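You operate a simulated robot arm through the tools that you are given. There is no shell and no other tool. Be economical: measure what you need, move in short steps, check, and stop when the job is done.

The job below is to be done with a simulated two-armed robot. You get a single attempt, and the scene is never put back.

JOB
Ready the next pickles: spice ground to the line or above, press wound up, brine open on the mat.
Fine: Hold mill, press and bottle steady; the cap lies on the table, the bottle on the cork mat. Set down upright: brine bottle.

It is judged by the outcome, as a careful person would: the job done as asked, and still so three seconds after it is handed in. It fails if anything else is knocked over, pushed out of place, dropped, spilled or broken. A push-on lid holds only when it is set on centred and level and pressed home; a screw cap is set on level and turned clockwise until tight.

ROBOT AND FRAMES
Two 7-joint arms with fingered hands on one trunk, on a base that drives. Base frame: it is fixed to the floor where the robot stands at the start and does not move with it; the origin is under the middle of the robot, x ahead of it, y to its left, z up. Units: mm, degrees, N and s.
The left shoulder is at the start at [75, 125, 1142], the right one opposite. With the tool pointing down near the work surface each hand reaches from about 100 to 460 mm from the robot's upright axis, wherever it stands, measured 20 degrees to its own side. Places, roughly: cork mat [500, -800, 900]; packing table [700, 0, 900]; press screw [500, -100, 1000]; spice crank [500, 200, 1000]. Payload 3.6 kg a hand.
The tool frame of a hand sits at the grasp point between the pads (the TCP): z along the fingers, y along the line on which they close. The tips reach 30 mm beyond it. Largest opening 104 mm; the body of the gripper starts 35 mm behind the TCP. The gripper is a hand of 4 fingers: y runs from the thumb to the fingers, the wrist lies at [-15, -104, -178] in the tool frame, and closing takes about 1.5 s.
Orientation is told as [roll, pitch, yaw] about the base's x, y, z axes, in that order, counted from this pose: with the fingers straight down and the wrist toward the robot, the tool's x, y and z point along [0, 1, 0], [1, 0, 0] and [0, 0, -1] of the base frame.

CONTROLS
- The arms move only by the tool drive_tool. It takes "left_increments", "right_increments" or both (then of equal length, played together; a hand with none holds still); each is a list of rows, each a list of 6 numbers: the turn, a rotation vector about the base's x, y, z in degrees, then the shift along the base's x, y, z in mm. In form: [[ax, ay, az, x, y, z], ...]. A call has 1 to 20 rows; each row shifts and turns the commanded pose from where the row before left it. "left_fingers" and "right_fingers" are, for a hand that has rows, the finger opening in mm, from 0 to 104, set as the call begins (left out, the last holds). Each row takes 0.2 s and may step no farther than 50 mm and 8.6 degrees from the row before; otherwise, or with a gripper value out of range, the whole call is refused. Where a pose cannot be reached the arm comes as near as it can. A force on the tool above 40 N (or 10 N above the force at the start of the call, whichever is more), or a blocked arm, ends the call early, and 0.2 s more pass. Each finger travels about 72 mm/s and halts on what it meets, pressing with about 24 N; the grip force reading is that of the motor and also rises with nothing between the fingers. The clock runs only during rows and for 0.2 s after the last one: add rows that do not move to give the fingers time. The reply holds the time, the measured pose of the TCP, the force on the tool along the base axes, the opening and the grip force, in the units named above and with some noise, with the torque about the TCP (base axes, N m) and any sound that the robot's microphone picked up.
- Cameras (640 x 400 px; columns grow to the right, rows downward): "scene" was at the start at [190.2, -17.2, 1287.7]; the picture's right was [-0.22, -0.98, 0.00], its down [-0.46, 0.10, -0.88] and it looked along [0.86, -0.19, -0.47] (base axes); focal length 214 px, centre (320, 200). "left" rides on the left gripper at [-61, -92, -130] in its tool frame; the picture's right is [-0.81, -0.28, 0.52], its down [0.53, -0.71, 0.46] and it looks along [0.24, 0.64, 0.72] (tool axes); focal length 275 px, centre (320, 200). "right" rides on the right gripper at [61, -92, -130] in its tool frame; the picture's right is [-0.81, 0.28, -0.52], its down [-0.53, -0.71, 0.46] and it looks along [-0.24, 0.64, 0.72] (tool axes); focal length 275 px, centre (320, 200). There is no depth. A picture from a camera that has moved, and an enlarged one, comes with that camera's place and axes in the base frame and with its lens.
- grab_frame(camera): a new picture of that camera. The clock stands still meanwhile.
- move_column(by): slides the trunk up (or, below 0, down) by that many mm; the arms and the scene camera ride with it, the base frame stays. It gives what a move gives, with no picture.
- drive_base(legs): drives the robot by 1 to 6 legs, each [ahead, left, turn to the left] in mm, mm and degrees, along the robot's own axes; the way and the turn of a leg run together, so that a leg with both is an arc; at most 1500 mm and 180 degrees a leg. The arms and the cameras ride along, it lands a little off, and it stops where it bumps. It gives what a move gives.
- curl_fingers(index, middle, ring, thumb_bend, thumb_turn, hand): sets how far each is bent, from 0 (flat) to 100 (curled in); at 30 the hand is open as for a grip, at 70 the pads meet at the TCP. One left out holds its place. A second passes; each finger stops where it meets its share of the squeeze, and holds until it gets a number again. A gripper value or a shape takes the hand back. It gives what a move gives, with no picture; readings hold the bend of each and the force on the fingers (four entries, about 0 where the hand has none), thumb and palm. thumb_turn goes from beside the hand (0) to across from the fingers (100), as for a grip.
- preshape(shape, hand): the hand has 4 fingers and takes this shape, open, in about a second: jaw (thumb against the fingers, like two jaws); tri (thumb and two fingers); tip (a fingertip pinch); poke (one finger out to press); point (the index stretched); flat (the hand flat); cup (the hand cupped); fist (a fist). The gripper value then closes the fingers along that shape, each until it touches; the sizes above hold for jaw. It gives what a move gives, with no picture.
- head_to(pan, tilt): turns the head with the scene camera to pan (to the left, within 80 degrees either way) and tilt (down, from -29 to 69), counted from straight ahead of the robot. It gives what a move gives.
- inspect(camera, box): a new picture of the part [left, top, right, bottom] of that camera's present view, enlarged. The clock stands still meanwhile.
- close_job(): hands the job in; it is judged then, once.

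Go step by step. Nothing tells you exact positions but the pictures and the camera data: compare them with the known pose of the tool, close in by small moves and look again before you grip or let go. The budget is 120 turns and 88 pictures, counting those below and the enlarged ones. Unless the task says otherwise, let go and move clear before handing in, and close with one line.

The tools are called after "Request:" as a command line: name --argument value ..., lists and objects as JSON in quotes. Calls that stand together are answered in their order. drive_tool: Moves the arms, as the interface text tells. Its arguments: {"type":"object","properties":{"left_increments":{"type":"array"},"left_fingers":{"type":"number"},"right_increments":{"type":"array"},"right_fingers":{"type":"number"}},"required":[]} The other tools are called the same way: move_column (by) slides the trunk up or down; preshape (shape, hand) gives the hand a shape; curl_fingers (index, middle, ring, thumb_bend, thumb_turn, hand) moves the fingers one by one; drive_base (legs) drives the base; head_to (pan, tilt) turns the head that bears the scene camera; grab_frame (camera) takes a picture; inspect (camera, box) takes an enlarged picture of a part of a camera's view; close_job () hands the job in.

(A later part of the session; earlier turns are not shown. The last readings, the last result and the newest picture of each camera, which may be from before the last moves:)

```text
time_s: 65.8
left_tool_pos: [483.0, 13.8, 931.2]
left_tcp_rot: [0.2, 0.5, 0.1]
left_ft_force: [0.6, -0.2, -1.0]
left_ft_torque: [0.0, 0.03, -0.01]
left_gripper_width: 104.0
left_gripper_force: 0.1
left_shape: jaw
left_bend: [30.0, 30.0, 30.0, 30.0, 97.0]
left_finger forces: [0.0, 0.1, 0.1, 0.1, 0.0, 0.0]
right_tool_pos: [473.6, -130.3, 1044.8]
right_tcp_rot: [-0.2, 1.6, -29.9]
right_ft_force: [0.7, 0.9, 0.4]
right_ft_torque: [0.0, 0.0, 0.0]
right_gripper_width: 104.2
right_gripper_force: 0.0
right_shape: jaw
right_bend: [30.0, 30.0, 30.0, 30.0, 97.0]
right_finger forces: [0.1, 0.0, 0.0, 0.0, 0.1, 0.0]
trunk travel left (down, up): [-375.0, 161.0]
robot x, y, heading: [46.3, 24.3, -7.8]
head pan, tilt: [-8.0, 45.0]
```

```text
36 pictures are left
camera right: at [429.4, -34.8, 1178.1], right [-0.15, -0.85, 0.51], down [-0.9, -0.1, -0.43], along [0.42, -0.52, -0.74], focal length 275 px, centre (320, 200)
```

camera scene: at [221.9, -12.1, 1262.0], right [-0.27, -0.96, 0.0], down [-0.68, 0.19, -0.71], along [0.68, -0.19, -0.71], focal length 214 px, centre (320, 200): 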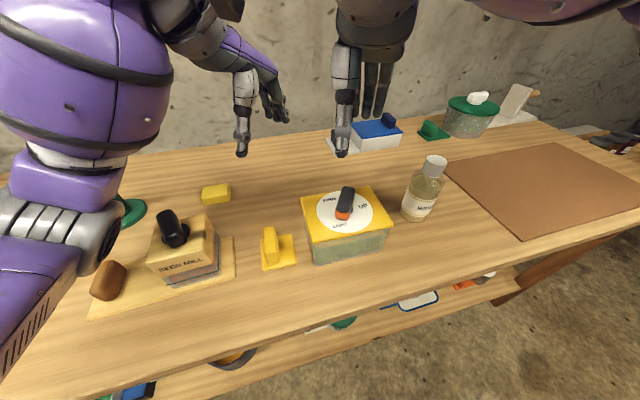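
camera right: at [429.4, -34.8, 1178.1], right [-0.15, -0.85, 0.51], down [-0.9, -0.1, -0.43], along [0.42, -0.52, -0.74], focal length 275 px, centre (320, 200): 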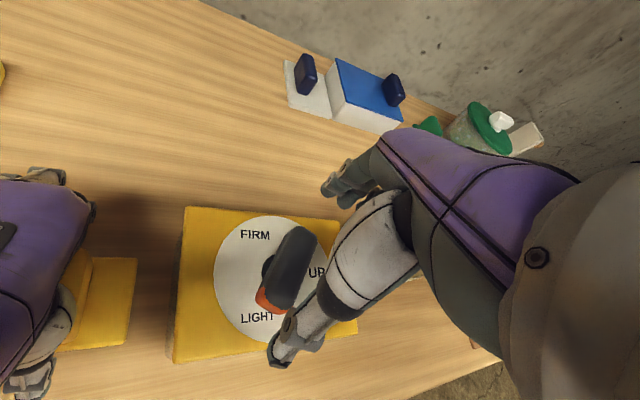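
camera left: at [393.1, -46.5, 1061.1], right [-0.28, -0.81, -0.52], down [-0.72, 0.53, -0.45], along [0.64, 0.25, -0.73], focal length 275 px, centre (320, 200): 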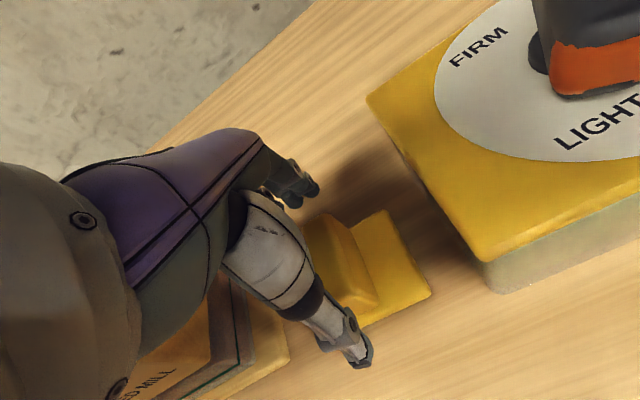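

Aligned. Lower both and close the left hand on the yellow grip, then the right on the knob ends.

Request:
drive_tool --left_increments '[[0, 0, 0, 1, -2, -11], [0, 0, 0, 0, 0, -11], [0, 0, 0, 0, 0, 0]]' --right_increments '[[0, 0, 0, 2, -2, -16], [0, 0, 0, 0, 0, -16], [0, 0, 0, 0, 0, -15]]'

Request:
drive_tool --left_increments '[[0, 0, 0, 0, 0, 0], [0, 0, 0, 0, 0, 0], [0, 0, 0, 0, 0, 0], [0, 0, 0, 0, 0, 0], [0, 0, 0, 0, 0, 0], [0, 0, 0, 0, 0, 0]]' --left_fingers 0

Request:
drive_tool --right_increments '[[0, 0, 0, 0, 0, 0], [0, 0, 0, 0, 0, 0], [0, 0, 0, 0, 0, 0], [0, 0, 0, 0, 0, 0], [0, 0, 0, 0, 0, 0], [0, 0, 0, 0, 0, 0]]' --right_fingers 0

Request:
inspect --camera "scene" --box '[250, 155, 410, 275]'

```text
time_s: 66.6
left_tool_pos: [485.2, 12.8, 910.5]
left_tcp_rot: [0.3, 0.5, 0.0]
left_ft_force: [-0.1, -0.8, 0.1]
left_ft_torque: [0.0, 0.03, -0.04]
left_gripper_width: 103.8
left_gripper_force: 0.0
left_shape: jaw
left_bend: [30.0, 30.0, 30.0, 30.0, 97.0]
left_finger forces: [0.0, 0.0, 0.0, 0.1, 0.0, 0.0]
right_tool_pos: [475.1, -134.4, 998.9]
right_tcp_rot: [-0.2, 1.6, -29.8]
right_ft_force: [-0.2, -0.1, -0.2]
right_ft_torque: [-0.01, 0.02, 0.0]
right_gripper_width: 103.9
right_gripper_force: 0.1
right_shape: jaw
right_bend: [30.0, 30.0, 30.0, 30.0, 97.0]
right_finger forces: [0.0, 0.1, 0.1, 0.1, 0.0, 0.0]
trunk travel left (down, up): [-375.0, 161.0]
robot x, y, heading: [43.7, 22.2, -7.7]
head pan, tilt: [-8.0, 45.0]
```

```text
time_s: 68.0
left_tool_pos: [484.3, 13.4, 909.5]
left_tcp_rot: [0.3, 0.5, -0.1]
left_ft_force: [-0.3, -0.4, -0.3]
left_ft_torque: [0.03, -0.03, -0.05]
left_gripper_width: 59.4
left_gripper_force: 24.2
left_shape: jaw
left_bend: [74.0, 41.0, 43.0, 66.0, 100.0]
left_finger forces: [13.1, 7.6, 0.0, 0.1, 20.9, 0.0]
right_tool_pos: [475.2, -133.0, 999.2]
right_tcp_rot: [-0.3, 1.6, -29.9]
right_ft_force: [0.6, 0.3, -0.1]
right_ft_torque: [-0.01, -0.01, 0.0]
right_gripper_width: 103.8
right_gripper_force: 0.0
right_shape: jaw
right_bend: [30.0, 30.0, 30.0, 30.0, 97.0]
right_finger forces: [0.0, 0.0, 0.0, 0.0, 0.0, 0.1]
trunk travel left (down, up): [-375.0, 161.0]
robot x, y, heading: [45.6, 22.2, -7.5]
head pan, tilt: [-8.0, 45.0]
```

```text
time_s: 69.4
left_tool_pos: [484.0, 12.7, 911.3]
left_tcp_rot: [0.3, 0.5, 0.0]
left_ft_force: [0.5, -0.1, 1.1]
left_ft_torque: [-0.04, 0.02, 0.0]
left_gripper_width: 59.5
left_gripper_force: 24.4
left_shape: jaw
left_bend: [74.0, 41.0, 43.0, 66.0, 100.0]
left_finger forces: [13.4, 7.9, 0.0, 0.0, 20.9, 0.1]
right_tool_pos: [475.3, -132.5, 999.0]
right_tcp_rot: [-0.2, 1.7, -29.9]
right_ft_force: [-0.9, 1.1, -0.2]
right_ft_torque: [-0.01, -0.03, 0.04]
right_gripper_width: 64.6
right_gripper_force: 23.5
right_shape: jaw
right_bend: [27.0, 37.0, 38.0, 68.0, 100.0]
right_finger forces: [12.9, 7.2, 0.0, 0.1, 21.1, 0.0]
trunk travel left (down, up): [-375.0, 161.0]
robot x, y, heading: [44.2, 18.9, -7.7]
head pan, tilt: [-8.0, 45.0]
```

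```text
3.33 times, centred on (330, 215) of scene
camera zoom: at [221.9, -12.2, 1262.0], right [-0.27, -0.96, 0.0], down [-0.68, 0.19, -0.71], along [0.68, -0.19, -0.71], focal length 715 px, centre (287, 150)
```

zoom: 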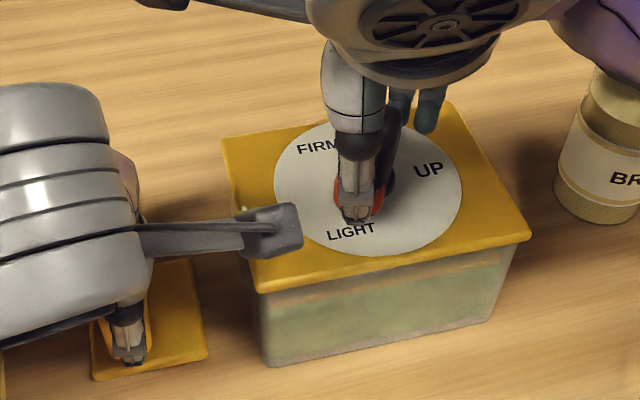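

Both gripped with no side load. Turn counter-clockwise 80°.

Request:
drive_tool --right_increments '[[0, 0, 5, 0, 0, 0], [0, 0, 5, 0, 0, 0], [0, 0, 5, 0, 0, 0], [0, 0, 5, 0, 0, 0], [0, 0, 5, 0, 0, 0], [0, 0, 5, 0, 0, 0], [0, 0, 5, 0, 0, 0], [0, 0, 5, 0, 0, 0], [0, 0, 5, 0, 0, 0], [0, 0, 5, 0, 0, 0], [0, 0, 5, 0, 0, 0], [0, 0, 5, 0, 0, 0], [0, 0, 5, 0, 0, 0], [0, 0, 5, 0, 0, 0], [0, 0, 5, 0, 0, 0], [0, 0, 5, 0, 0, 0], [0, 0, 0, 0, 0, 0]]'

Request:
inspect --camera "scene" --box '[250, 155, 410, 275]'

```text
time_s: 73.0
left_tool_pos: [484.0, 12.4, 911.0]
left_tcp_rot: [0.3, 0.4, 0.0]
left_ft_force: [0.7, 8.0, 0.2]
left_ft_torque: [0.15, -0.06, 0.14]
left_gripper_width: 59.4
left_gripper_force: 23.9
left_shape: jaw
left_bend: [74.0, 41.0, 43.0, 66.0, 100.0]
left_finger forces: [13.4, 8.0, 0.0, 0.0, 21.7, 0.0]
right_tool_pos: [475.4, -133.5, 999.1]
right_tcp_rot: [-0.2, 1.8, 50.2]
right_ft_force: [-1.2, -8.2, 1.6]
right_ft_torque: [-0.19, 0.02, -0.09]
right_gripper_width: 64.1
right_gripper_force: 23.6
right_shape: jaw
right_bend: [28.0, 38.0, 38.0, 67.0, 100.0]
right_finger forces: [12.0, 6.9, 0.0, 0.0, 25.8, 0.0]
trunk travel left (down, up): [-375.0, 161.0]
robot x, y, heading: [47.0, 22.3, -7.5]
head pan, tilt: [-8.0, 45.0]
```

```text
3.33 times, centred on (330, 215) of scene
camera zoom: at [221.8, -12.2, 1262.0], right [-0.27, -0.96, 0.0], down [-0.68, 0.19, -0.71], along [0.68, -0.19, -0.71], focal length 715 px, centre (287, 150)
```

zoom: 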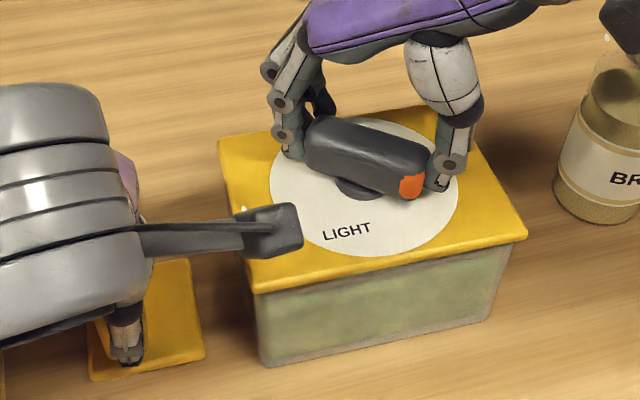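

The turn is clean and the press stays put. I release, rise, rewind the hand to yaw -37 and check for the cross grip.

Request:
drive_tool --right_increments '[[0, 0, 0, 0, 0, 0], [0, 0, 0, 0, 0, 0], [0, 0, 0, 0, 0, 0], [0, 0, 0, 0, 0, 25], [0, 0, 0, 0, 0, 30], [0, 0, -8.5, 0, 0, 0], [0, 0, -8.5, 0, 0, 0], [0, 0, -8.5, 0, 0, 0], [0, 0, -8.5, 0, 0, 0], [0, 0, -8.5, 0, 0, 0], [0, 0, -8.5, 0, 0, 0], [0, 0, -8.5, 0, 0, 0], [0, 0, -8.5, 0, 0, 0], [0, 0, -8.5, 0, 0, 0], [0, 0, -8.5, 0, 0, 0], [0, 0, 0, 0, 0, 0]]' --right_fingers 104

Request:
grab_frame --camera "right"

```text
time_s: 76.4
left_tool_pos: [485.1, 11.3, 910.4]
left_tcp_rot: [0.4, 0.5, 0.0]
left_ft_force: [-0.2, 0.2, 0.3]
left_ft_torque: [-0.01, -0.04, -0.02]
left_gripper_width: 59.6
left_gripper_force: 24.2
left_shape: jaw
left_bend: [74.0, 41.0, 43.0, 66.0, 100.0]
left_finger forces: [13.3, 7.7, 0.1, 0.0, 21.2, 0.0]
right_tool_pos: [476.9, -133.1, 1054.1]
right_tcp_rot: [-0.1, 1.7, -34.9]
right_ft_force: [0.5, 0.3, -0.6]
right_ft_torque: [0.0, -0.03, 0.02]
right_gripper_width: 103.5
right_gripper_force: 0.2
right_shape: jaw
right_bend: [30.0, 30.0, 30.0, 30.0, 98.0]
right_finger forces: [0.1, 0.0, 0.1, 0.0, 0.0, 0.0]
trunk travel left (down, up): [-375.0, 161.0]
robot x, y, heading: [40.3, 24.4, -7.6]
head pan, tilt: [-8.0, 45.0]
```

```text
33 pictures are left
camera right: at [440.7, -33.1, 1186.3], right [-0.23, -0.83, 0.51], down [-0.9, -0.02, -0.43], along [0.37, -0.56, -0.74], focal length 275 px, centre (320, 200)
```

right: 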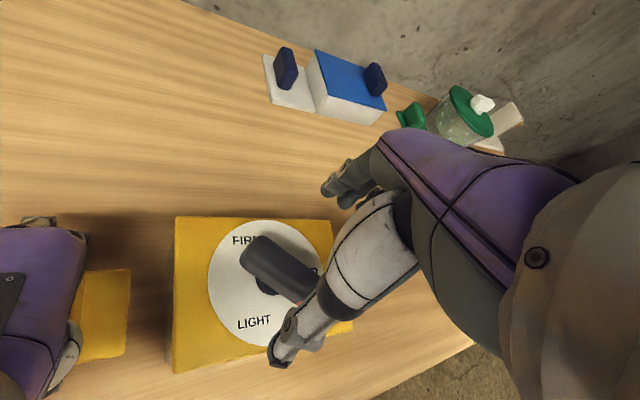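

Bar lies at ~49°; I grip across it at yaw -39, then turn 38° more to UP.

Request:
drive_tool --right_increments '[[0, 0, -4, 0, -1, -20], [0, 0, 0, 0, 0, -20], [0, 0, 0, 0, 0, -15], [0, 0, 0, 0, 0, 0]]'

Request:
drive_tool --right_increments '[[0, 0, 0, 0, 0, 0], [0, 0, 0, 0, 0, 0], [0, 0, 0, 0, 0, 0], [0, 0, 0, 0, 0, 0], [0, 0, 0, 0, 0, 0], [0, 0, 0, 0, 0, 0]]' --right_fingers 0

Request:
drive_tool --right_increments '[[0, 0, 5, 0, 0, 0], [0, 0, 5, 0, 0, 0], [0, 0, 5, 0, 0, 0], [0, 0, 5, 0, 0, 0], [0, 0, 5, 0, 0, 0], [0, 0, 5, 0, 0, 0], [0, 0, 5, 0, 0, 0], [0, 0, 3, 0, 0, 0], [0, 0, 0, 0, 0, 0]]'

Request:
inspect --camera "scene" --box '[250, 155, 410, 275]'

```text
time_s: 77.4
left_tool_pos: [484.3, 12.6, 909.5]
left_tcp_rot: [0.3, 0.6, 0.0]
left_ft_force: [-0.8, 1.1, -0.5]
left_ft_torque: [0.02, -0.03, -0.02]
left_gripper_width: 59.5
left_gripper_force: 24.2
left_shape: jaw
left_bend: [74.0, 41.0, 43.0, 66.0, 100.0]
left_finger forces: [13.2, 7.9, 0.0, 0.0, 21.2, 0.1]
right_tool_pos: [475.4, -134.3, 999.6]
right_tcp_rot: [-0.2, 1.6, -38.8]
right_ft_force: [-0.6, -0.2, 0.0]
right_ft_torque: [0.01, -0.01, -0.02]
right_gripper_width: 104.0
right_gripper_force: 0.0
right_shape: jaw
right_bend: [30.0, 30.0, 30.0, 30.0, 98.0]
right_finger forces: [0.1, 0.0, 0.0, 0.1, 0.0, 0.0]
trunk travel left (down, up): [-375.0, 161.0]
robot x, y, heading: [43.1, 23.1, -7.8]
head pan, tilt: [-8.0, 45.0]
```

```text
time_s: 78.8
left_tool_pos: [484.8, 13.6, 911.0]
left_tcp_rot: [0.2, 0.5, -0.1]
left_ft_force: [-0.4, 1.9, 0.1]
left_ft_torque: [0.0, 0.03, -0.04]
left_gripper_width: 59.5
left_gripper_force: 23.5
left_shape: jaw
left_bend: [74.0, 41.0, 43.0, 66.0, 100.0]
left_finger forces: [13.1, 8.1, 0.0, 0.0, 21.4, 0.0]
right_tool_pos: [476.4, -133.5, 999.2]
right_tcp_rot: [-0.2, 1.8, -38.9]
right_ft_force: [-0.3, -0.8, 0.6]
right_ft_torque: [0.0, 0.01, 0.02]
right_gripper_width: 21.5
right_gripper_force: 23.9
right_shape: jaw
right_bend: [74.0, 56.0, 56.0, 74.0, 100.0]
right_finger forces: [12.5, 6.2, 3.0, 0.1, 21.1, 0.0]
trunk travel left (down, up): [-375.0, 161.0]
robot x, y, heading: [44.2, 22.4, -7.3]
head pan, tilt: [-8.0, 45.0]
```

```text
time_s: 80.8
left_tool_pos: [485.8, 13.1, 909.7]
left_tcp_rot: [0.3, 0.5, 0.1]
left_ft_force: [0.4, 7.5, 0.1]
left_ft_torque: [0.16, -0.05, 0.12]
left_gripper_width: 59.6
left_gripper_force: 23.8
left_shape: jaw
left_bend: [74.0, 41.0, 43.0, 66.0, 100.0]
left_finger forces: [13.6, 8.1, 0.0, 0.0, 21.4, 0.0]
right_tool_pos: [476.8, -135.7, 1000.7]
right_tcp_rot: [-0.2, 1.6, -0.8]
right_ft_force: [0.3, -7.7, 2.1]
right_ft_torque: [-0.19, -0.02, -0.09]
right_gripper_width: 21.5
right_gripper_force: 23.9
right_shape: jaw
right_bend: [74.0, 57.0, 61.0, 75.0, 100.0]
right_finger forces: [15.0, 6.2, 3.4, 0.0, 23.2, 0.1]
trunk travel left (down, up): [-375.0, 161.0]
robot x, y, heading: [42.1, 21.8, -7.7]
head pan, tilt: [-8.0, 45.0]
```

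```text
3.33 times, centred on (330, 215) of scene
camera zoom: at [221.8, -12.3, 1262.0], right [-0.27, -0.96, 0.0], down [-0.68, 0.19, -0.71], along [0.68, -0.19, -0.71], focal length 715 px, centre (287, 150)
```

zoom: 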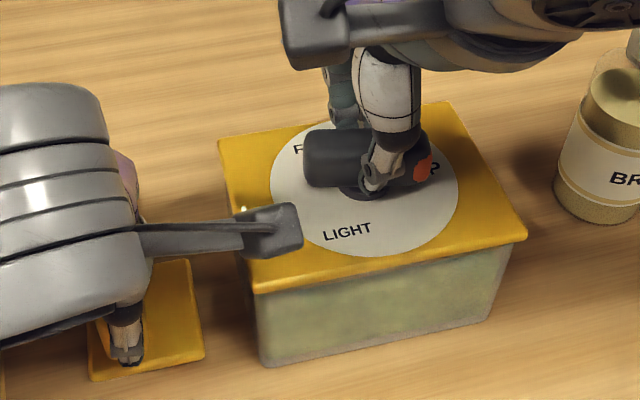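

The orange tip points at UP. I release the knob, lift, and check from above.

Request:
drive_tool --right_increments '[[0, 0, 0, 0, 0, 0], [0, 0, 0, 0, 0, 0], [0, 0, 0, 0, 0, 0], [0, 0, 0, 0, 0, 25], [0, 0, 0, 0, 0, 40], [0, 0, 0, 0, 0, 40], [0, 0, 0, 0, 0, 40], [0, 0, 0, 0, 0, 0]]' --right_fingers 104

Request:
inspect --camera "scene" --box '[250, 155, 410, 275]'

```text
time_s: 82.6
left_tool_pos: [484.8, 11.3, 910.9]
left_tcp_rot: [0.3, 0.6, 0.1]
left_ft_force: [-0.2, 0.5, -0.2]
left_ft_torque: [-0.01, -0.05, 0.0]
left_gripper_width: 59.3
left_gripper_force: 24.0
left_shape: jaw
left_bend: [74.0, 41.0, 43.0, 66.0, 100.0]
left_finger forces: [13.7, 7.5, 0.1, 0.0, 21.2, 0.1]
right_tool_pos: [473.7, -134.8, 1144.0]
right_tcp_rot: [-0.3, 1.7, -0.8]
right_ft_force: [0.1, 0.6, -1.1]
right_ft_torque: [0.0, 0.04, -0.01]
right_gripper_width: 103.5
right_gripper_force: 0.1
right_shape: jaw
right_bend: [30.0, 30.0, 30.0, 30.0, 98.0]
right_finger forces: [0.0, 0.1, 0.0, 0.1, 0.0, 0.0]
trunk travel left (down, up): [-375.0, 161.0]
robot x, y, heading: [43.8, 21.3, -7.9]
head pan, tilt: [-8.0, 45.0]
```

```text
3.33 times, centred on (330, 215) of scene
camera zoom: at [222.0, -12.2, 1261.9], right [-0.27, -0.96, 0.0], down [-0.68, 0.19, -0.71], along [0.68, -0.19, -0.71], focal length 715 px, centre (287, 150)
```

zoom: 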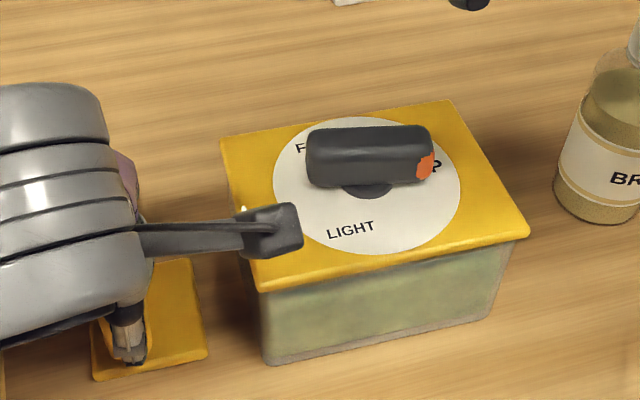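

The tip is still about 15° short of UP. I regrip across the bar at yaw -16 and wind a bit farther.

Request:
drive_tool --right_increments '[[0, 0, -8, 0, 2, -40], [0, 0, -8, 0, 0, -40], [0, 0, 0, 0, 0, -35], [0, 0, 0, 0, 0, -28], [0, 0, 0, 0, 0, 0]]'

Request:
drive_tool --right_increments '[[0, 0, 0, 0, 0, 0], [0, 0, 0, 0, 0, 0], [0, 0, 0, 0, 0, 0], [0, 0, 0, 0, 0, 0], [0, 0, 0, 0, 0, 0], [0, 0, 0, 0, 0, 0], [0, 0, 0, 0, 0, 0]]' --right_fingers 0

Request:
drive_tool --right_increments '[[0, 0, 5, 0, 0, 0], [0, 0, 5, 0, 0, 0], [0, 0, 5, 0, 0, 0], [0, 0, 3, 0, 0, 0], [0, 0, 0, 0, 0, 0]]'

Request:
drive_tool --right_increments '[[0, 0, 0, 0, 0, 0], [0, 0, 0, 0, 0, 0], [0, 0, 0, 0, 0, 0], [0, 0, 0, 0, 0, 25], [0, 0, 0, 0, 0, 40], [0, 0, 0, 0, 0, 40], [0, 0, 0, 0, 0, 40], [0, 0, 0, 0, 0, 0]]' --right_fingers 104

Request:
inspect --camera "scene" --box '[250, 155, 410, 275]'

```text
time_s: 83.8
left_tool_pos: [484.3, 12.8, 910.9]
left_tcp_rot: [0.3, 0.5, 0.0]
left_ft_force: [0.1, 0.1, -0.5]
left_ft_torque: [0.0, -0.05, -0.02]
left_gripper_width: 59.6
left_gripper_force: 24.0
left_shape: jaw
left_bend: [74.0, 41.0, 43.0, 66.0, 100.0]
left_finger forces: [13.7, 7.5, 0.0, 0.1, 21.1, 0.0]
right_tool_pos: [476.2, -132.9, 1000.3]
right_tcp_rot: [-0.2, 1.7, -16.8]
right_ft_force: [-0.3, -0.4, -0.3]
right_ft_torque: [-0.01, 0.0, 0.02]
right_gripper_width: 103.6
right_gripper_force: 0.2
right_shape: jaw
right_bend: [30.0, 30.0, 30.0, 30.0, 98.0]
right_finger forces: [0.1, 0.0, 0.0, 0.0, 0.1, 0.0]
trunk travel left (down, up): [-375.0, 161.0]
robot x, y, heading: [44.9, 21.8, -7.7]
head pan, tilt: [-8.0, 45.0]
```

```text
time_s: 85.4
left_tool_pos: [486.5, 12.0, 910.9]
left_tcp_rot: [0.3, 0.5, 0.0]
left_ft_force: [-0.7, 1.7, 0.0]
left_ft_torque: [0.06, -0.01, -0.09]
left_gripper_width: 59.5
left_gripper_force: 23.9
left_shape: jaw
left_bend: [74.0, 41.0, 43.0, 66.0, 100.0]
left_finger forces: [12.8, 8.9, 0.0, 0.0, 22.3, 0.0]
right_tool_pos: [476.5, -132.9, 1001.2]
right_tcp_rot: [-0.2, 1.7, -16.9]
right_ft_force: [0.4, -0.8, 0.4]
right_ft_torque: [-0.04, 0.0, 0.04]
right_gripper_width: 20.8
right_gripper_force: 23.8
right_shape: jaw
right_bend: [73.0, 58.0, 56.0, 74.0, 100.0]
right_finger forces: [12.9, 6.2, 2.8, 0.0, 21.3, 0.1]
trunk travel left (down, up): [-375.0, 161.0]
robot x, y, heading: [44.3, 23.0, -7.9]
head pan, tilt: [-8.0, 45.0]
```

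```text
time_s: 86.6
left_tool_pos: [484.3, 12.5, 910.5]
left_tcp_rot: [0.3, 0.5, 0.0]
left_ft_force: [-0.1, 4.6, 0.7]
left_ft_torque: [0.11, -0.02, -0.02]
left_gripper_width: 59.4
left_gripper_force: 23.6
left_shape: jaw
left_bend: [74.0, 41.0, 43.0, 66.0, 100.0]
left_finger forces: [13.1, 8.8, 0.1, 0.1, 22.5, 0.0]
right_tool_pos: [476.2, -133.3, 1001.0]
right_tcp_rot: [-0.2, 1.6, 1.1]
right_ft_force: [-0.1, -4.4, 0.2]
right_ft_torque: [-0.12, 0.01, -0.04]
right_gripper_width: 20.8
right_gripper_force: 23.7
right_shape: jaw
right_bend: [73.0, 60.0, 63.0, 75.0, 99.0]
right_finger forces: [15.3, 5.0, 3.5, 0.1, 22.9, 0.0]
trunk travel left (down, up): [-375.0, 161.0]
robot x, y, heading: [42.9, 19.9, -7.9]
head pan, tilt: [-8.0, 45.0]
```

```text
time_s: 88.4
left_tool_pos: [485.9, 13.1, 909.8]
left_tcp_rot: [0.3, 0.5, 0.1]
left_ft_force: [0.3, -0.2, -0.5]
left_ft_torque: [0.0, -0.1, -0.02]
left_gripper_width: 59.5
left_gripper_force: 24.3
left_shape: jaw
left_bend: [74.0, 41.0, 43.0, 66.0, 100.0]
left_finger forces: [13.7, 7.6, 0.0, 0.0, 21.3, 0.0]
right_tool_pos: [476.1, -135.3, 1146.5]
right_tcp_rot: [-0.2, 1.6, 1.2]
right_ft_force: [0.3, 0.4, -0.4]
right_ft_torque: [0.01, -0.03, -0.02]
right_gripper_width: 103.5
right_gripper_force: 0.1
right_shape: jaw
right_bend: [30.0, 30.0, 30.0, 30.0, 98.0]
right_finger forces: [0.0, 0.0, 0.0, 0.1, 0.0, 0.1]
trunk travel left (down, up): [-375.0, 161.0]
robot x, y, heading: [39.7, 20.3, -7.6]
head pan, tilt: [-8.0, 45.0]
```

```text
3.33 times, centred on (330, 215) of scene
camera zoom: at [222.0, -12.2, 1261.9], right [-0.27, -0.96, 0.0], down [-0.68, 0.19, -0.71], along [0.68, -0.19, -0.71], focal length 715 px, centre (287, 150)
```

zoom: 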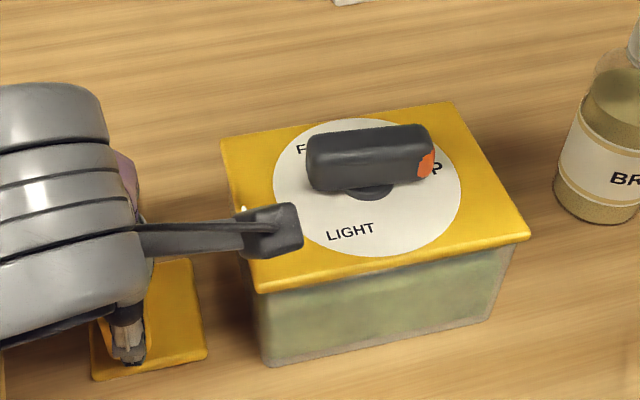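

It moved only a few degrees; the fingers lag the bar. I regrip aligned at yaw -12 and turn farther, to +18.

Request:
drive_tool --right_increments '[[0, 0, -7, 0, 1, -40], [0, 0, -6, 0, 0, -40], [0, 0, 0, 0, 0, -40], [0, 0, 0, 0, 0, -32], [0, 0, 0, 0, 0, 0]]'

Request:
drive_tool --right_increments '[[0, 0, 0, 0, 0, 0], [0, 0, 0, 0, 0, 0], [0, 0, 0, 0, 0, 0], [0, 0, 0, 0, 0, 0], [0, 0, 0, 0, 0, 0], [0, 0, 0, 0, 0, 0], [0, 0, 0, 0, 0, 0]]' --right_fingers 0

Request:
drive_tool --right_increments '[[0, 0, 5, 0, 0, 0], [0, 0, 5, 0, 0, 0], [0, 0, 5, 0, 0, 0], [0, 0, 5, 0, 0, 0], [0, 0, 5, 0, 0, 0], [0, 0, 0, 0, 0, 0]]'

Request:
inspect --camera "scene" --box '[250, 155, 410, 275]'

```text
time_s: 89.6
left_tool_pos: [484.8, 12.9, 910.6]
left_tcp_rot: [0.4, 0.5, 0.0]
left_ft_force: [0.2, -0.1, -0.9]
left_ft_torque: [0.03, -0.02, -0.03]
left_gripper_width: 59.6
left_gripper_force: 24.0
left_shape: jaw
left_bend: [74.0, 41.0, 43.0, 66.0, 100.0]
left_finger forces: [13.6, 7.6, 0.0, 0.0, 21.4, 0.0]
right_tool_pos: [477.2, -131.2, 994.0]
right_tcp_rot: [-0.2, 1.6, -11.9]
right_ft_force: [0.0, 0.1, 0.1]
right_ft_torque: [-0.01, 0.0, -0.07]
right_gripper_width: 103.5
right_gripper_force: 0.0
right_shape: jaw
right_bend: [30.0, 30.0, 30.0, 30.0, 98.0]
right_finger forces: [0.0, 0.0, 0.0, 0.1, 0.0, 0.0]
trunk travel left (down, up): [-375.0, 161.0]
robot x, y, heading: [41.3, 22.6, -7.7]
head pan, tilt: [-8.0, 45.0]
```

```text
time_s: 91.2
left_tool_pos: [485.1, 12.7, 909.8]
left_tcp_rot: [0.2, 0.4, 0.0]
left_ft_force: [0.3, -0.1, -0.1]
left_ft_torque: [0.04, -0.06, -0.05]
left_gripper_width: 59.7
left_gripper_force: 24.3
left_shape: jaw
left_bend: [74.0, 41.0, 43.0, 66.0, 100.0]
left_finger forces: [13.5, 8.0, 0.1, 0.0, 21.5, 0.2]
right_tool_pos: [479.4, -131.5, 995.0]
right_tcp_rot: [-0.1, 1.7, -11.9]
right_ft_force: [0.1, -1.0, 0.2]
right_ft_torque: [0.02, -0.04, 0.02]
right_gripper_width: 21.5
right_gripper_force: 24.7
right_shape: jaw
right_bend: [73.0, 57.0, 54.0, 74.0, 100.0]
right_finger forces: [13.0, 5.8, 2.7, 0.0, 21.3, 0.1]
trunk travel left (down, up): [-375.0, 161.0]
robot x, y, heading: [45.3, 23.7, -7.7]
head pan, tilt: [-8.0, 45.0]
```

```text
time_s: 92.6
left_tool_pos: [484.7, 13.2, 910.3]
left_tcp_rot: [0.4, 0.6, 0.1]
left_ft_force: [-2.3, 5.1, 0.4]
left_ft_torque: [0.15, -0.07, 0.04]
left_gripper_width: 59.5
left_gripper_force: 24.0
left_shape: jaw
left_bend: [74.0, 41.0, 43.0, 66.0, 100.0]
left_finger forces: [13.0, 8.1, 0.1, 0.0, 22.5, 0.0]
right_tool_pos: [475.6, -132.7, 994.4]
right_tcp_rot: [-0.1, 1.6, 13.2]
right_ft_force: [1.3, -4.7, 0.6]
right_ft_torque: [-0.1, -0.05, -0.23]
right_gripper_width: 20.7
right_gripper_force: 23.9
right_shape: jaw
right_bend: [73.0, 59.0, 64.0, 75.0, 98.0]
right_finger forces: [18.7, 4.0, 1.2, 0.0, 22.4, 0.0]
trunk travel left (down, up): [-375.0, 161.0]
robot x, y, heading: [41.8, 19.9, -8.0]
head pan, tilt: [-8.0, 45.0]
```

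```text
3.33 times, centred on (330, 215) of scene
camera zoom: at [221.9, -12.3, 1262.0], right [-0.27, -0.96, 0.0], down [-0.68, 0.19, -0.71], along [0.68, -0.19, -0.71], focal length 715 px, centre (287, 150)
```

zoom: 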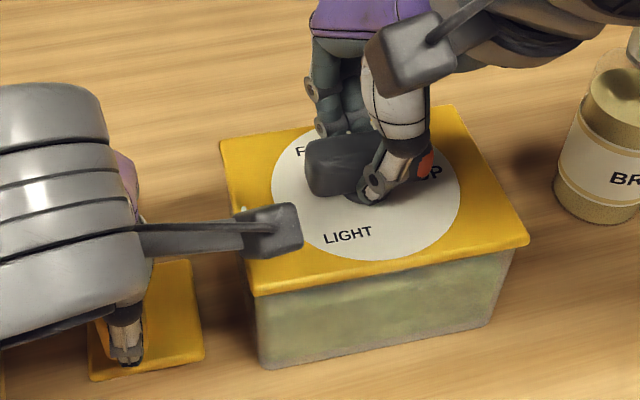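

Resistance has risen while the bar hardly moves, which looks like the end stop. I release and compare the pointer to the mark from the right camera straight above.

Request:
drive_tool --right_increments '[[0, 0, 0, 0, 0, 0], [0, 0, 0, 0, 0, 0], [0, 0, 0, 0, 0, 0], [0, 0, 0, 0, 0, 25], [0, 0, 0, 0, 0, 40], [0, 0, 0, 0, 0, 40], [0, 0, 0, 0, 0, 40], [0, 0, 0, -30, 25, 0], [0, 0, 0, -30, 25, 0], [0, 0, 0, 0, 0, 0]]' --right_fingers 104

Request:
inspect --camera "scene" --box '[310, 165, 380, 240]'

Request:
grab_frame --camera "right"

```text
time_s: 94.8
left_tool_pos: [484.7, 12.3, 910.5]
left_tcp_rot: [0.2, 0.5, 0.0]
left_ft_force: [0.5, -0.6, 0.9]
left_ft_torque: [0.01, -0.08, -0.01]
left_gripper_width: 59.5
left_gripper_force: 23.9
left_shape: jaw
left_bend: [74.0, 41.0, 43.0, 66.0, 100.0]
left_finger forces: [13.6, 7.6, 0.1, 0.0, 21.3, 0.0]
right_tool_pos: [415.1, -80.8, 1138.1]
right_tcp_rot: [-0.2, 1.7, 13.0]
right_ft_force: [-0.3, 0.2, -0.4]
right_ft_torque: [-0.04, -0.01, -0.01]
right_gripper_width: 103.8
right_gripper_force: 0.1
right_shape: jaw
right_bend: [30.0, 30.0, 30.0, 30.0, 98.0]
right_finger forces: [0.0, 0.0, 0.1, 0.0, 0.1, 0.0]
trunk travel left (down, up): [-375.0, 161.0]
robot x, y, heading: [45.4, 20.5, -7.7]
head pan, tilt: [-8.0, 45.0]
```

```text
5.33 times, centred on (345, 202) of scene
camera zoom: at [222.0, -12.4, 1261.9], right [-0.27, -0.96, 0.0], down [-0.68, 0.19, -0.71], along [0.68, -0.19, -0.71], focal length 1144 px, centre (187, 187)
```

zoom: 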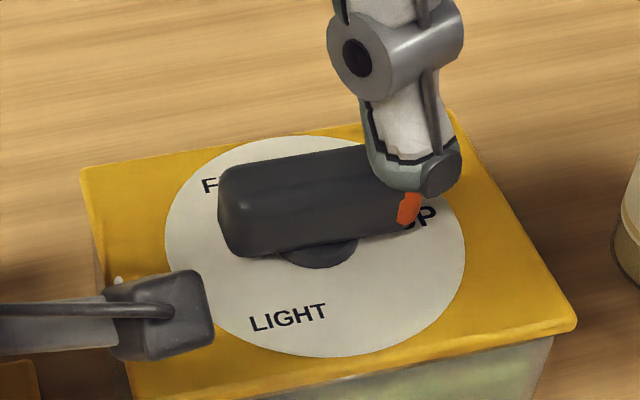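

```text
27 pictures are left
camera right: at [316.3, -42.0, 1270.7], right [0.47, -0.72, 0.51], down [-0.59, -0.69, -0.43], along [0.66, -0.1, -0.74], focal length 275 px, centre (320, 200)
```

right: 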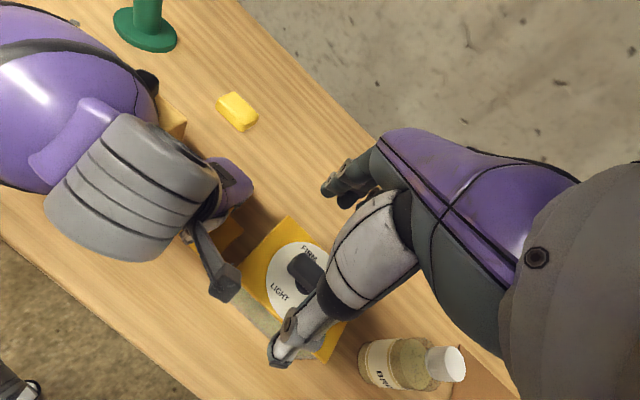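

The pointer now lines up with UP (≈267° vs label 269°) and the stop was felt — press done. I release the left hand, lift, square up and slide right to face the bottle.

Request:
drive_tool --left_increments '[[0, 0, 0, 0, 0, 0], [0, 0, 0, 0, 0, 0], [0, 0, 0, 0, 0, 0], [0, 0, 0, 0, 0, 25], [0, 0, 0, 0, 0, 45], [0, 0, 0, 0, 0, 45], [0, 0, 0, 0, 0, 45], [0, 0, 0, 0, 0, 45], [0, 0, 0, 0, 0, 0]]' --left_fingers 104

Request:
drive_base --legs '[[0, 0, 7.7], [5, -362, 0]]'

Request:
head_to --pan 0 --tilt 45

Request:
grab_frame --camera "scene"

```text
time_s: 96.8
left_tool_pos: [484.6, 15.0, 1114.6]
left_tcp_rot: [0.3, 0.5, 0.0]
left_ft_force: [0.5, 0.0, 0.1]
left_ft_torque: [0.01, 0.0, 0.0]
left_gripper_width: 103.8
left_gripper_force: 0.0
left_shape: jaw
left_bend: [30.0, 30.0, 30.0, 30.0, 98.0]
left_finger forces: [0.0, 0.0, 0.0, 0.0, 0.0, 0.2]
right_tool_pos: [416.1, -81.7, 1138.3]
right_tcp_rot: [-0.3, 1.8, 13.1]
right_ft_force: [0.4, -0.3, -0.8]
right_ft_torque: [0.03, 0.0, 0.0]
right_gripper_width: 103.8
right_gripper_force: 0.1
right_shape: jaw
right_bend: [30.0, 30.0, 30.0, 30.0, 98.0]
right_finger forces: [0.0, 0.0, 0.0, 0.0, 0.0, 0.0]
trunk travel left (down, up): [-375.0, 161.0]
robot x, y, heading: [43.3, 21.6, -8.0]
head pan, tilt: [-8.0, 45.0]
```

```text
time_s: 99.7
left_tool_pos: [484.6, -294.1, 1115.2]
left_tcp_rot: [0.3, 0.5, 7.7]
left_ft_force: [-0.5, -0.6, 0.4]
left_ft_torque: [0.02, -0.01, -0.02]
left_gripper_width: 103.7
left_gripper_force: 0.0
left_shape: jaw
left_bend: [30.0, 30.0, 30.0, 30.0, 98.0]
left_finger forces: [0.1, 0.1, 0.1, 0.1, 0.1, 0.0]
right_tool_pos: [428.8, -399.6, 1138.9]
right_tcp_rot: [-0.2, 1.6, 20.8]
right_ft_force: [0.1, -0.6, 0.1]
right_ft_torque: [-0.04, -0.02, 0.01]
right_gripper_width: 103.9
right_gripper_force: 0.1
right_shape: jaw
right_bend: [30.0, 30.0, 30.0, 30.0, 98.0]
right_finger forces: [0.0, 0.0, 0.1, 0.0, 0.0, 0.1]
trunk travel left (down, up): [-375.0, 161.0]
robot x, y, heading: [50.4, -340.5, -0.1]
head pan, tilt: [-8.0, 45.0]
```

```text
time_s: 100.4
left_tool_pos: [484.9, -292.7, 1114.4]
left_tcp_rot: [0.3, 0.6, 7.6]
left_ft_force: [0.6, 0.1, 0.7]
left_ft_torque: [0.01, 0.02, 0.0]
left_gripper_width: 103.4
left_gripper_force: 0.1
left_shape: jaw
left_bend: [30.0, 30.0, 30.0, 30.0, 98.0]
left_finger forces: [0.0, 0.0, 0.0, 0.0, 0.0, 0.0]
right_tool_pos: [430.8, -398.3, 1139.0]
right_tcp_rot: [-0.3, 1.7, 20.7]
right_ft_force: [0.4, 0.6, -0.4]
right_ft_torque: [-0.01, 0.03, 0.01]
right_gripper_width: 103.8
right_gripper_force: 0.1
right_shape: jaw
right_bend: [30.0, 30.0, 30.0, 30.0, 98.0]
right_finger forces: [0.1, 0.0, 0.0, 0.1, 0.1, 0.0]
trunk travel left (down, up): [-375.0, 161.0]
robot x, y, heading: [48.3, -343.0, -0.2]
head pan, tilt: [0.0, 45.0]
```

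```text
26 pictures are left
camera scene: at [229.4, -343.4, 1262.0], right [0.0, -1.0, 0.0], down [-0.71, 0.0, -0.71], along [0.71, 0.0, -0.71], focal length 214 px, centre (320, 200)
```

scene: 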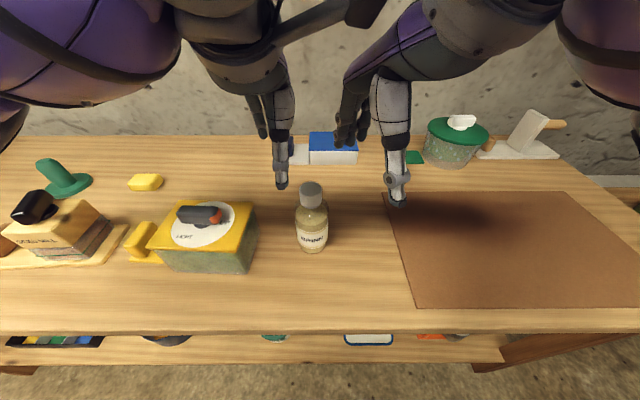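

Bottle axis is (496,-328), base z≈862; mat's left edge is about y=-510. The press blocks the left side, so I'll take the bottle from the right with the right hand rolled 60°, fingers pointing left; first rotate at a safe height.

Request:
drive_tool --right_increments '[[0, -1.6, -7, 6, -6, 0], [0, 0, -7, 6, -6, 0], [0, 0, -6.7, 6, -6, 0], [7.5, 0, 0, 6, -6, 0], [7.5, 0, 0, 6, -6, 0], [7.5, 0, 0, 6, -6, -5], [7.5, 0, 0, 6, -6, -5], [7.5, 0, 0, 6, -6, -10], [7.5, 0, 0, 6, -6, -10], [7.5, 0, 0, 6, 0, -10], [7.5, 0, 0, 6, 0, -10], [0, 0, 0, 0, 0, 0]]' --left_increments '[[0, 0, 0, -10, 12, 0], [0, 0, 0, -10, 12, 0], [0, 0, 0, -10, 12, 0], [0, 0, 0, -10, 12, 0], [0, 0, 0, -10, 12, 0], [0, 0, 0, 0, 0, 0], [0, 0, 0, 0, 0, 0], [0, 0, 0, 0, 0, 0], [0, 0, 0, 0, 0, 0], [0, 0, 0, 0, 0, 0], [0, 0, 0, 0, 0, 0], [0, 0, 0, 0, 0, 0]]'

Request:
grab_frame --camera "scene"

```text
time_s: 103.0
left_tool_pos: [435.8, -233.4, 1115.1]
left_tcp_rot: [0.3, 0.5, 7.6]
left_ft_force: [-0.2, -0.5, 0.1]
left_ft_torque: [0.02, -0.01, 0.03]
left_gripper_width: 103.7
left_gripper_force: 0.0
left_shape: jaw
left_bend: [30.0, 30.0, 30.0, 30.0, 98.0]
left_finger forces: [0.0, 0.0, 0.1, 0.0, 0.0, 0.0]
right_tool_pos: [496.7, -452.2, 1089.5]
right_tcp_rot: [59.4, 0.1, 0.1]
right_ft_force: [-0.2, 0.3, -0.3]
right_ft_torque: [0.02, 0.02, -0.02]
right_gripper_width: 103.8
right_gripper_force: 0.1
right_shape: jaw
right_bend: [30.0, 30.0, 30.0, 30.0, 98.0]
right_finger forces: [0.0, 0.1, 0.0, 0.1, 0.0, 0.1]
trunk travel left (down, up): [-375.0, 161.0]
robot x, y, heading: [44.7, -339.8, -0.2]
head pan, tilt: [0.0, 45.0]
```

```text
25 pictures are left
camera scene: at [229.4, -343.3, 1262.0], right [0.0, -1.0, 0.0], down [-0.71, 0.0, -0.71], along [0.71, 0.0, -0.71], focal length 214 px, centre (320, 200)
```

scene: 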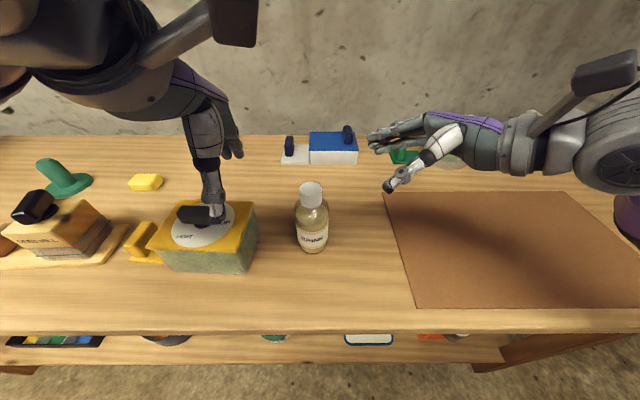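

Hand orientation is right and bottle clear. I lower it beside the bottle and look along the approach.

Request:
drive_tool --right_increments '[[0, 0, 0, 0, 0, -40], [0, 0, 0, 0, 0, -40], [0, 0, 0, 0, 0, -40], [0, 0, 0, 0, 17, -10], [0, 0, 0, 0, 17, -10], [0, 0, 0, 0, 0, 0]]'

Request:
grab_frame --camera "right"

Request:
inspect --camera "scene" --box '[260, 150, 460, 275]'

```text
time_s: 104.4
left_tool_pos: [435.1, -234.1, 1114.7]
left_tcp_rot: [0.3, 0.5, 7.6]
left_ft_force: [0.3, 0.2, 1.0]
left_ft_torque: [-0.01, 0.0, 0.02]
left_gripper_width: 103.5
left_gripper_force: 0.1
left_shape: jaw
left_bend: [30.0, 30.0, 30.0, 30.0, 98.0]
left_finger forces: [0.0, 0.0, 0.1, 0.0, 0.0, 0.0]
right_tool_pos: [494.7, -418.9, 948.3]
right_tcp_rot: [59.3, 0.0, 0.2]
right_ft_force: [0.6, -0.6, 0.1]
right_ft_torque: [0.0, 0.01, 0.01]
right_gripper_width: 103.7
right_gripper_force: 0.2
right_shape: jaw
right_bend: [30.0, 30.0, 30.0, 30.0, 98.0]
right_finger forces: [0.1, 0.0, 0.0, 0.1, 0.0, 0.1]
trunk travel left (down, up): [-375.0, 161.0]
robot x, y, heading: [49.0, -344.7, -0.4]
head pan, tilt: [0.0, 45.0]
```

```text
24 pictures are left
camera right: at [404.8, -499.8, 1066.6], right [0.28, -0.86, -0.43], down [-0.71, 0.12, -0.69], along [0.64, 0.5, -0.58], focal length 275 px, centre (320, 200)
```

right: 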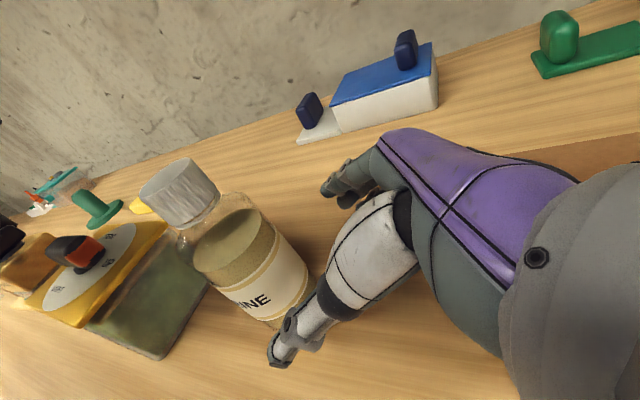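

```text
3.20 times, centred on (360, 212) of scene
camera zoom: at [229.3, -343.6, 1262.0], right [0.0, -1.0, 0.0], down [-0.71, 0.0, -0.71], along [0.71, 0.0, -0.71], focal length 686 px, centre (192, 160)
```

zoom: 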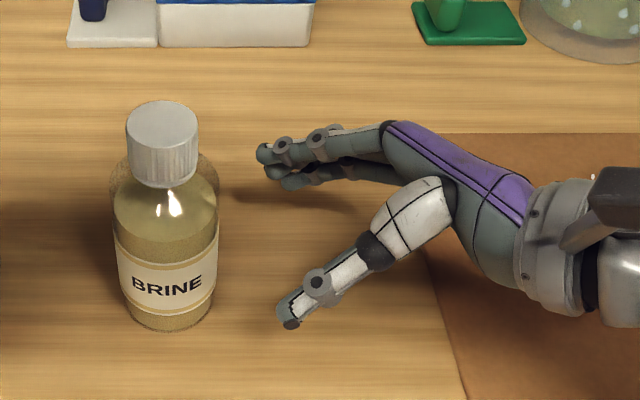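

Approach line is good. I move in and close on the body.

Request:
drive_tool --right_increments '[[0, 0, 0, 0, 15, -7], [0, 0, 0, 0, 15, -7], [0, 0, 0, 0, 15, -7], [0, 0, 0, 0, 14, -7], [0, 0, 0, 0, 14, -5], [0, 0, 0, 0, 0, 0]]'

Request:
inspect --camera "scene" --box '[260, 150, 460, 275]'

```text
time_s: 105.8
left_tool_pos: [434.3, -233.7, 1114.8]
left_tcp_rot: [0.3, 0.6, 7.6]
left_ft_force: [-0.3, 0.1, 0.4]
left_ft_torque: [0.02, -0.02, -0.02]
left_gripper_width: 103.6
left_gripper_force: 0.1
left_shape: jaw
left_bend: [30.0, 30.0, 30.0, 30.0, 98.0]
left_finger forces: [0.1, 0.0, 0.1, 0.1, 0.1, 0.0]
right_tool_pos: [498.1, -346.0, 914.8]
right_tcp_rot: [59.5, 0.0, 0.2]
right_ft_force: [-0.8, -0.2, 0.2]
right_ft_torque: [0.03, 0.0, 0.0]
right_gripper_width: 103.4
right_gripper_force: 0.1
right_shape: jaw
right_bend: [30.0, 30.0, 30.0, 30.0, 98.0]
right_finger forces: [0.1, 0.0, 0.1, 0.1, 0.1, 0.1]
trunk travel left (down, up): [-375.0, 161.0]
robot x, y, heading: [42.2, -344.3, -0.4]
head pan, tilt: [0.0, 45.0]
```

```text
3.20 times, centred on (360, 212) of scene
camera zoom: at [229.3, -343.6, 1262.0], right [0.0, -1.0, 0.0], down [-0.71, 0.0, -0.71], along [0.71, 0.0, -0.71], focal length 686 px, centre (192, 160)
```

zoom: 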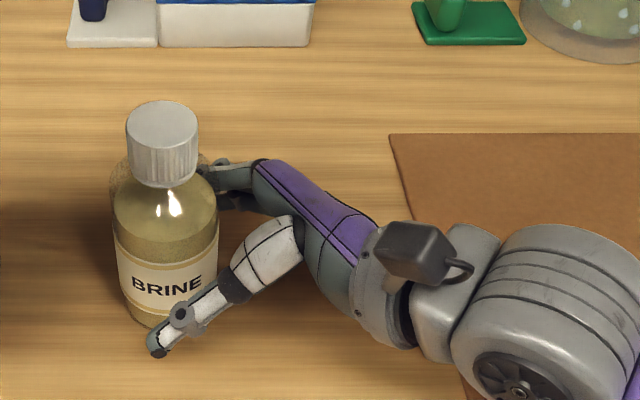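

The fingers straddle the bottle. Close.

Request:
drive_tool --right_increments '[[0, 0, 0, -2, 6, -2], [0, 0, 0, 0, 0, 0], [0, 0, 0, 0, 0, 0], [0, 0, 0, 0, 0, 0], [0, 0, 0, 0, 0, 0], [0, 0, 0, 0, 0, 0], [0, 0, 0, 0, 0, 0]]' --right_fingers 0

Request:
drive_tool --right_increments '[[0, 0, 0, 0, 0, 6], [0, 0, 0, 0, 0, 10], [0, 0, 0, 0, 0, 14], [0, 0, 0, 0, 0, 0]]'

Request:
inspect --camera "scene" --box '[260, 150, 460, 275]'

```text
time_s: 107.4
left_tool_pos: [435.0, -233.9, 1115.1]
left_tcp_rot: [0.3, 0.5, 7.5]
left_ft_force: [1.1, -0.3, 0.0]
left_ft_torque: [-0.01, -0.01, -0.03]
left_gripper_width: 103.5
left_gripper_force: 0.0
left_shape: jaw
left_bend: [30.0, 30.0, 30.0, 30.0, 98.0]
left_finger forces: [0.0, 0.0, 0.0, 0.0, 0.0, 0.0]
right_tool_pos: [494.0, -340.4, 913.6]
right_tcp_rot: [59.4, 0.0, 0.1]
right_ft_force: [-1.0, 0.6, 0.0]
right_ft_torque: [0.04, -0.03, 0.05]
right_gripper_width: 53.6
right_gripper_force: 24.1
right_shape: jaw
right_bend: [74.0, 41.0, 38.0, 71.0, 100.0]
right_finger forces: [12.2, 6.4, 3.1, 0.0, 20.9, 0.0]
trunk travel left (down, up): [-375.0, 161.0]
robot x, y, heading: [44.8, -344.0, -0.4]
head pan, tilt: [0.0, 45.0]
```

```text
time_s: 108.4
left_tool_pos: [435.3, -233.6, 1115.0]
left_tcp_rot: [0.3, 0.6, 7.7]
left_ft_force: [0.5, -1.0, 0.2]
left_ft_torque: [0.03, 0.0, 0.04]
left_gripper_width: 103.5
left_gripper_force: 0.1
left_shape: jaw
left_bend: [30.0, 30.0, 30.0, 30.0, 98.0]
left_finger forces: [0.0, 0.0, 0.0, 0.1, 0.1, 0.0]
right_tool_pos: [493.2, -339.3, 942.7]
right_tcp_rot: [59.4, 0.0, 0.0]
right_ft_force: [0.0, 0.3, -2.2]
right_ft_torque: [-0.03, -0.01, 0.0]
right_gripper_width: 53.9
right_gripper_force: 24.3
right_shape: jaw
right_bend: [74.0, 41.0, 38.0, 71.0, 100.0]
right_finger forces: [11.8, 6.4, 3.0, 0.0, 20.6, 0.0]
trunk travel left (down, up): [-375.0, 161.0]
robot x, y, heading: [47.1, -343.9, -0.5]
head pan, tilt: [0.0, 45.0]
```

```text
3.20 times, centred on (360, 212) of scene
camera zoom: at [229.5, -343.4, 1261.9], right [0.0, -1.0, 0.0], down [-0.71, 0.0, -0.71], along [0.71, 0.0, -0.71], focal length 686 px, centre (192, 160)
```

zoom: 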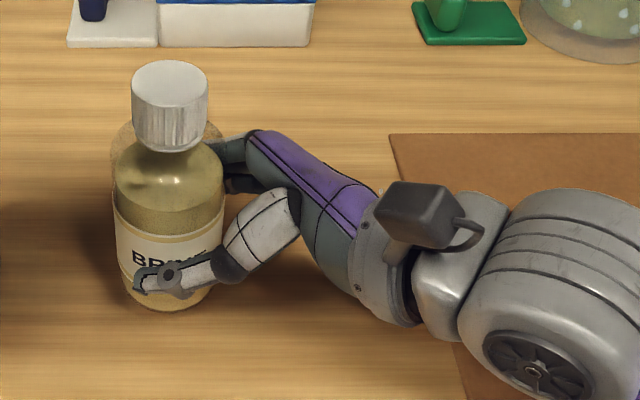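

Lifted cleanly and upright. I raise a bit more and drive 290 mm right over the mat.

Request:
drive_tool --right_increments '[[0, 0, 0, 0, 0, 15], [0, 0, 0, 0, 0, 15], [0, 0, 0, 0, 0, 0]]'

Request:
drive_base --legs '[[0, -145, 0], [0, -145, 0.4]]'

Request:
grab_frame --camera "scene"

```text
time_s: 109.2
left_tool_pos: [433.9, -233.7, 1114.4]
left_tcp_rot: [0.4, 0.5, 7.5]
left_ft_force: [-0.5, 0.3, 0.0]
left_ft_torque: [0.01, -0.03, 0.0]
left_gripper_width: 103.7
left_gripper_force: 0.0
left_shape: jaw
left_bend: [30.0, 30.0, 30.0, 30.0, 98.0]
left_finger forces: [0.1, 0.0, 0.0, 0.0, 0.0, 0.0]
right_tool_pos: [494.2, -339.5, 972.8]
right_tcp_rot: [59.3, 0.1, 0.1]
right_ft_force: [-0.1, 0.3, -2.5]
right_ft_torque: [0.01, 0.01, -0.01]
right_gripper_width: 53.9
right_gripper_force: 24.5
right_shape: jaw
right_bend: [74.0, 41.0, 38.0, 71.0, 100.0]
right_finger forces: [11.8, 6.5, 3.0, 0.1, 20.6, 0.1]
trunk travel left (down, up): [-375.0, 161.0]
robot x, y, heading: [47.2, -342.2, -0.0]
head pan, tilt: [0.0, 45.0]
```

```text
time_s: 111.5
left_tool_pos: [432.8, -519.7, 1115.0]
left_tcp_rot: [0.3, 0.5, 8.1]
left_ft_force: [0.7, -0.4, 0.1]
left_ft_torque: [0.01, 0.04, -0.01]
left_gripper_width: 103.5
left_gripper_force: 0.0
left_shape: jaw
left_bend: [30.0, 30.0, 30.0, 30.0, 98.0]
left_finger forces: [0.0, 0.0, 0.0, 0.1, 0.1, 0.0]
right_tool_pos: [492.9, -623.8, 972.8]
right_tcp_rot: [59.4, 0.1, 0.5]
right_ft_force: [0.4, 0.1, -3.2]
right_ft_torque: [-0.02, 0.0, 0.0]
right_gripper_width: 53.7
right_gripper_force: 24.2
right_shape: jaw
right_bend: [74.0, 41.0, 38.0, 71.0, 100.0]
right_finger forces: [11.8, 6.5, 3.0, 0.0, 20.6, 0.0]
trunk travel left (down, up): [-375.0, 161.0]
robot x, y, heading: [43.7, -633.1, 0.3]
head pan, tilt: [0.0, 45.0]
```

```text
20 pictures are left
camera scene: at [229.2, -631.6, 1261.9], right [0.0, -1.0, 0.0], down [-0.71, 0.0, -0.71], along [0.71, 0.0, -0.71], focal length 214 px, centre (320, 200)
```

scene: 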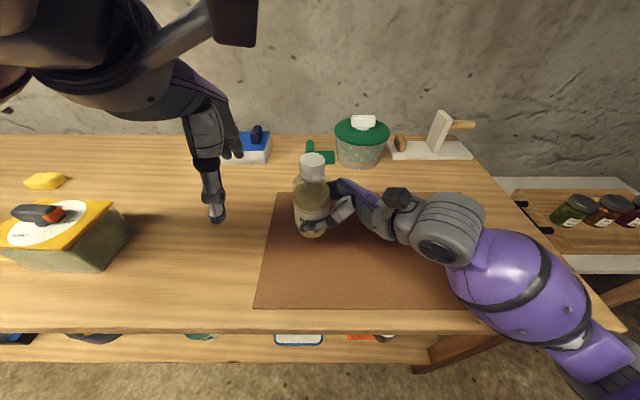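

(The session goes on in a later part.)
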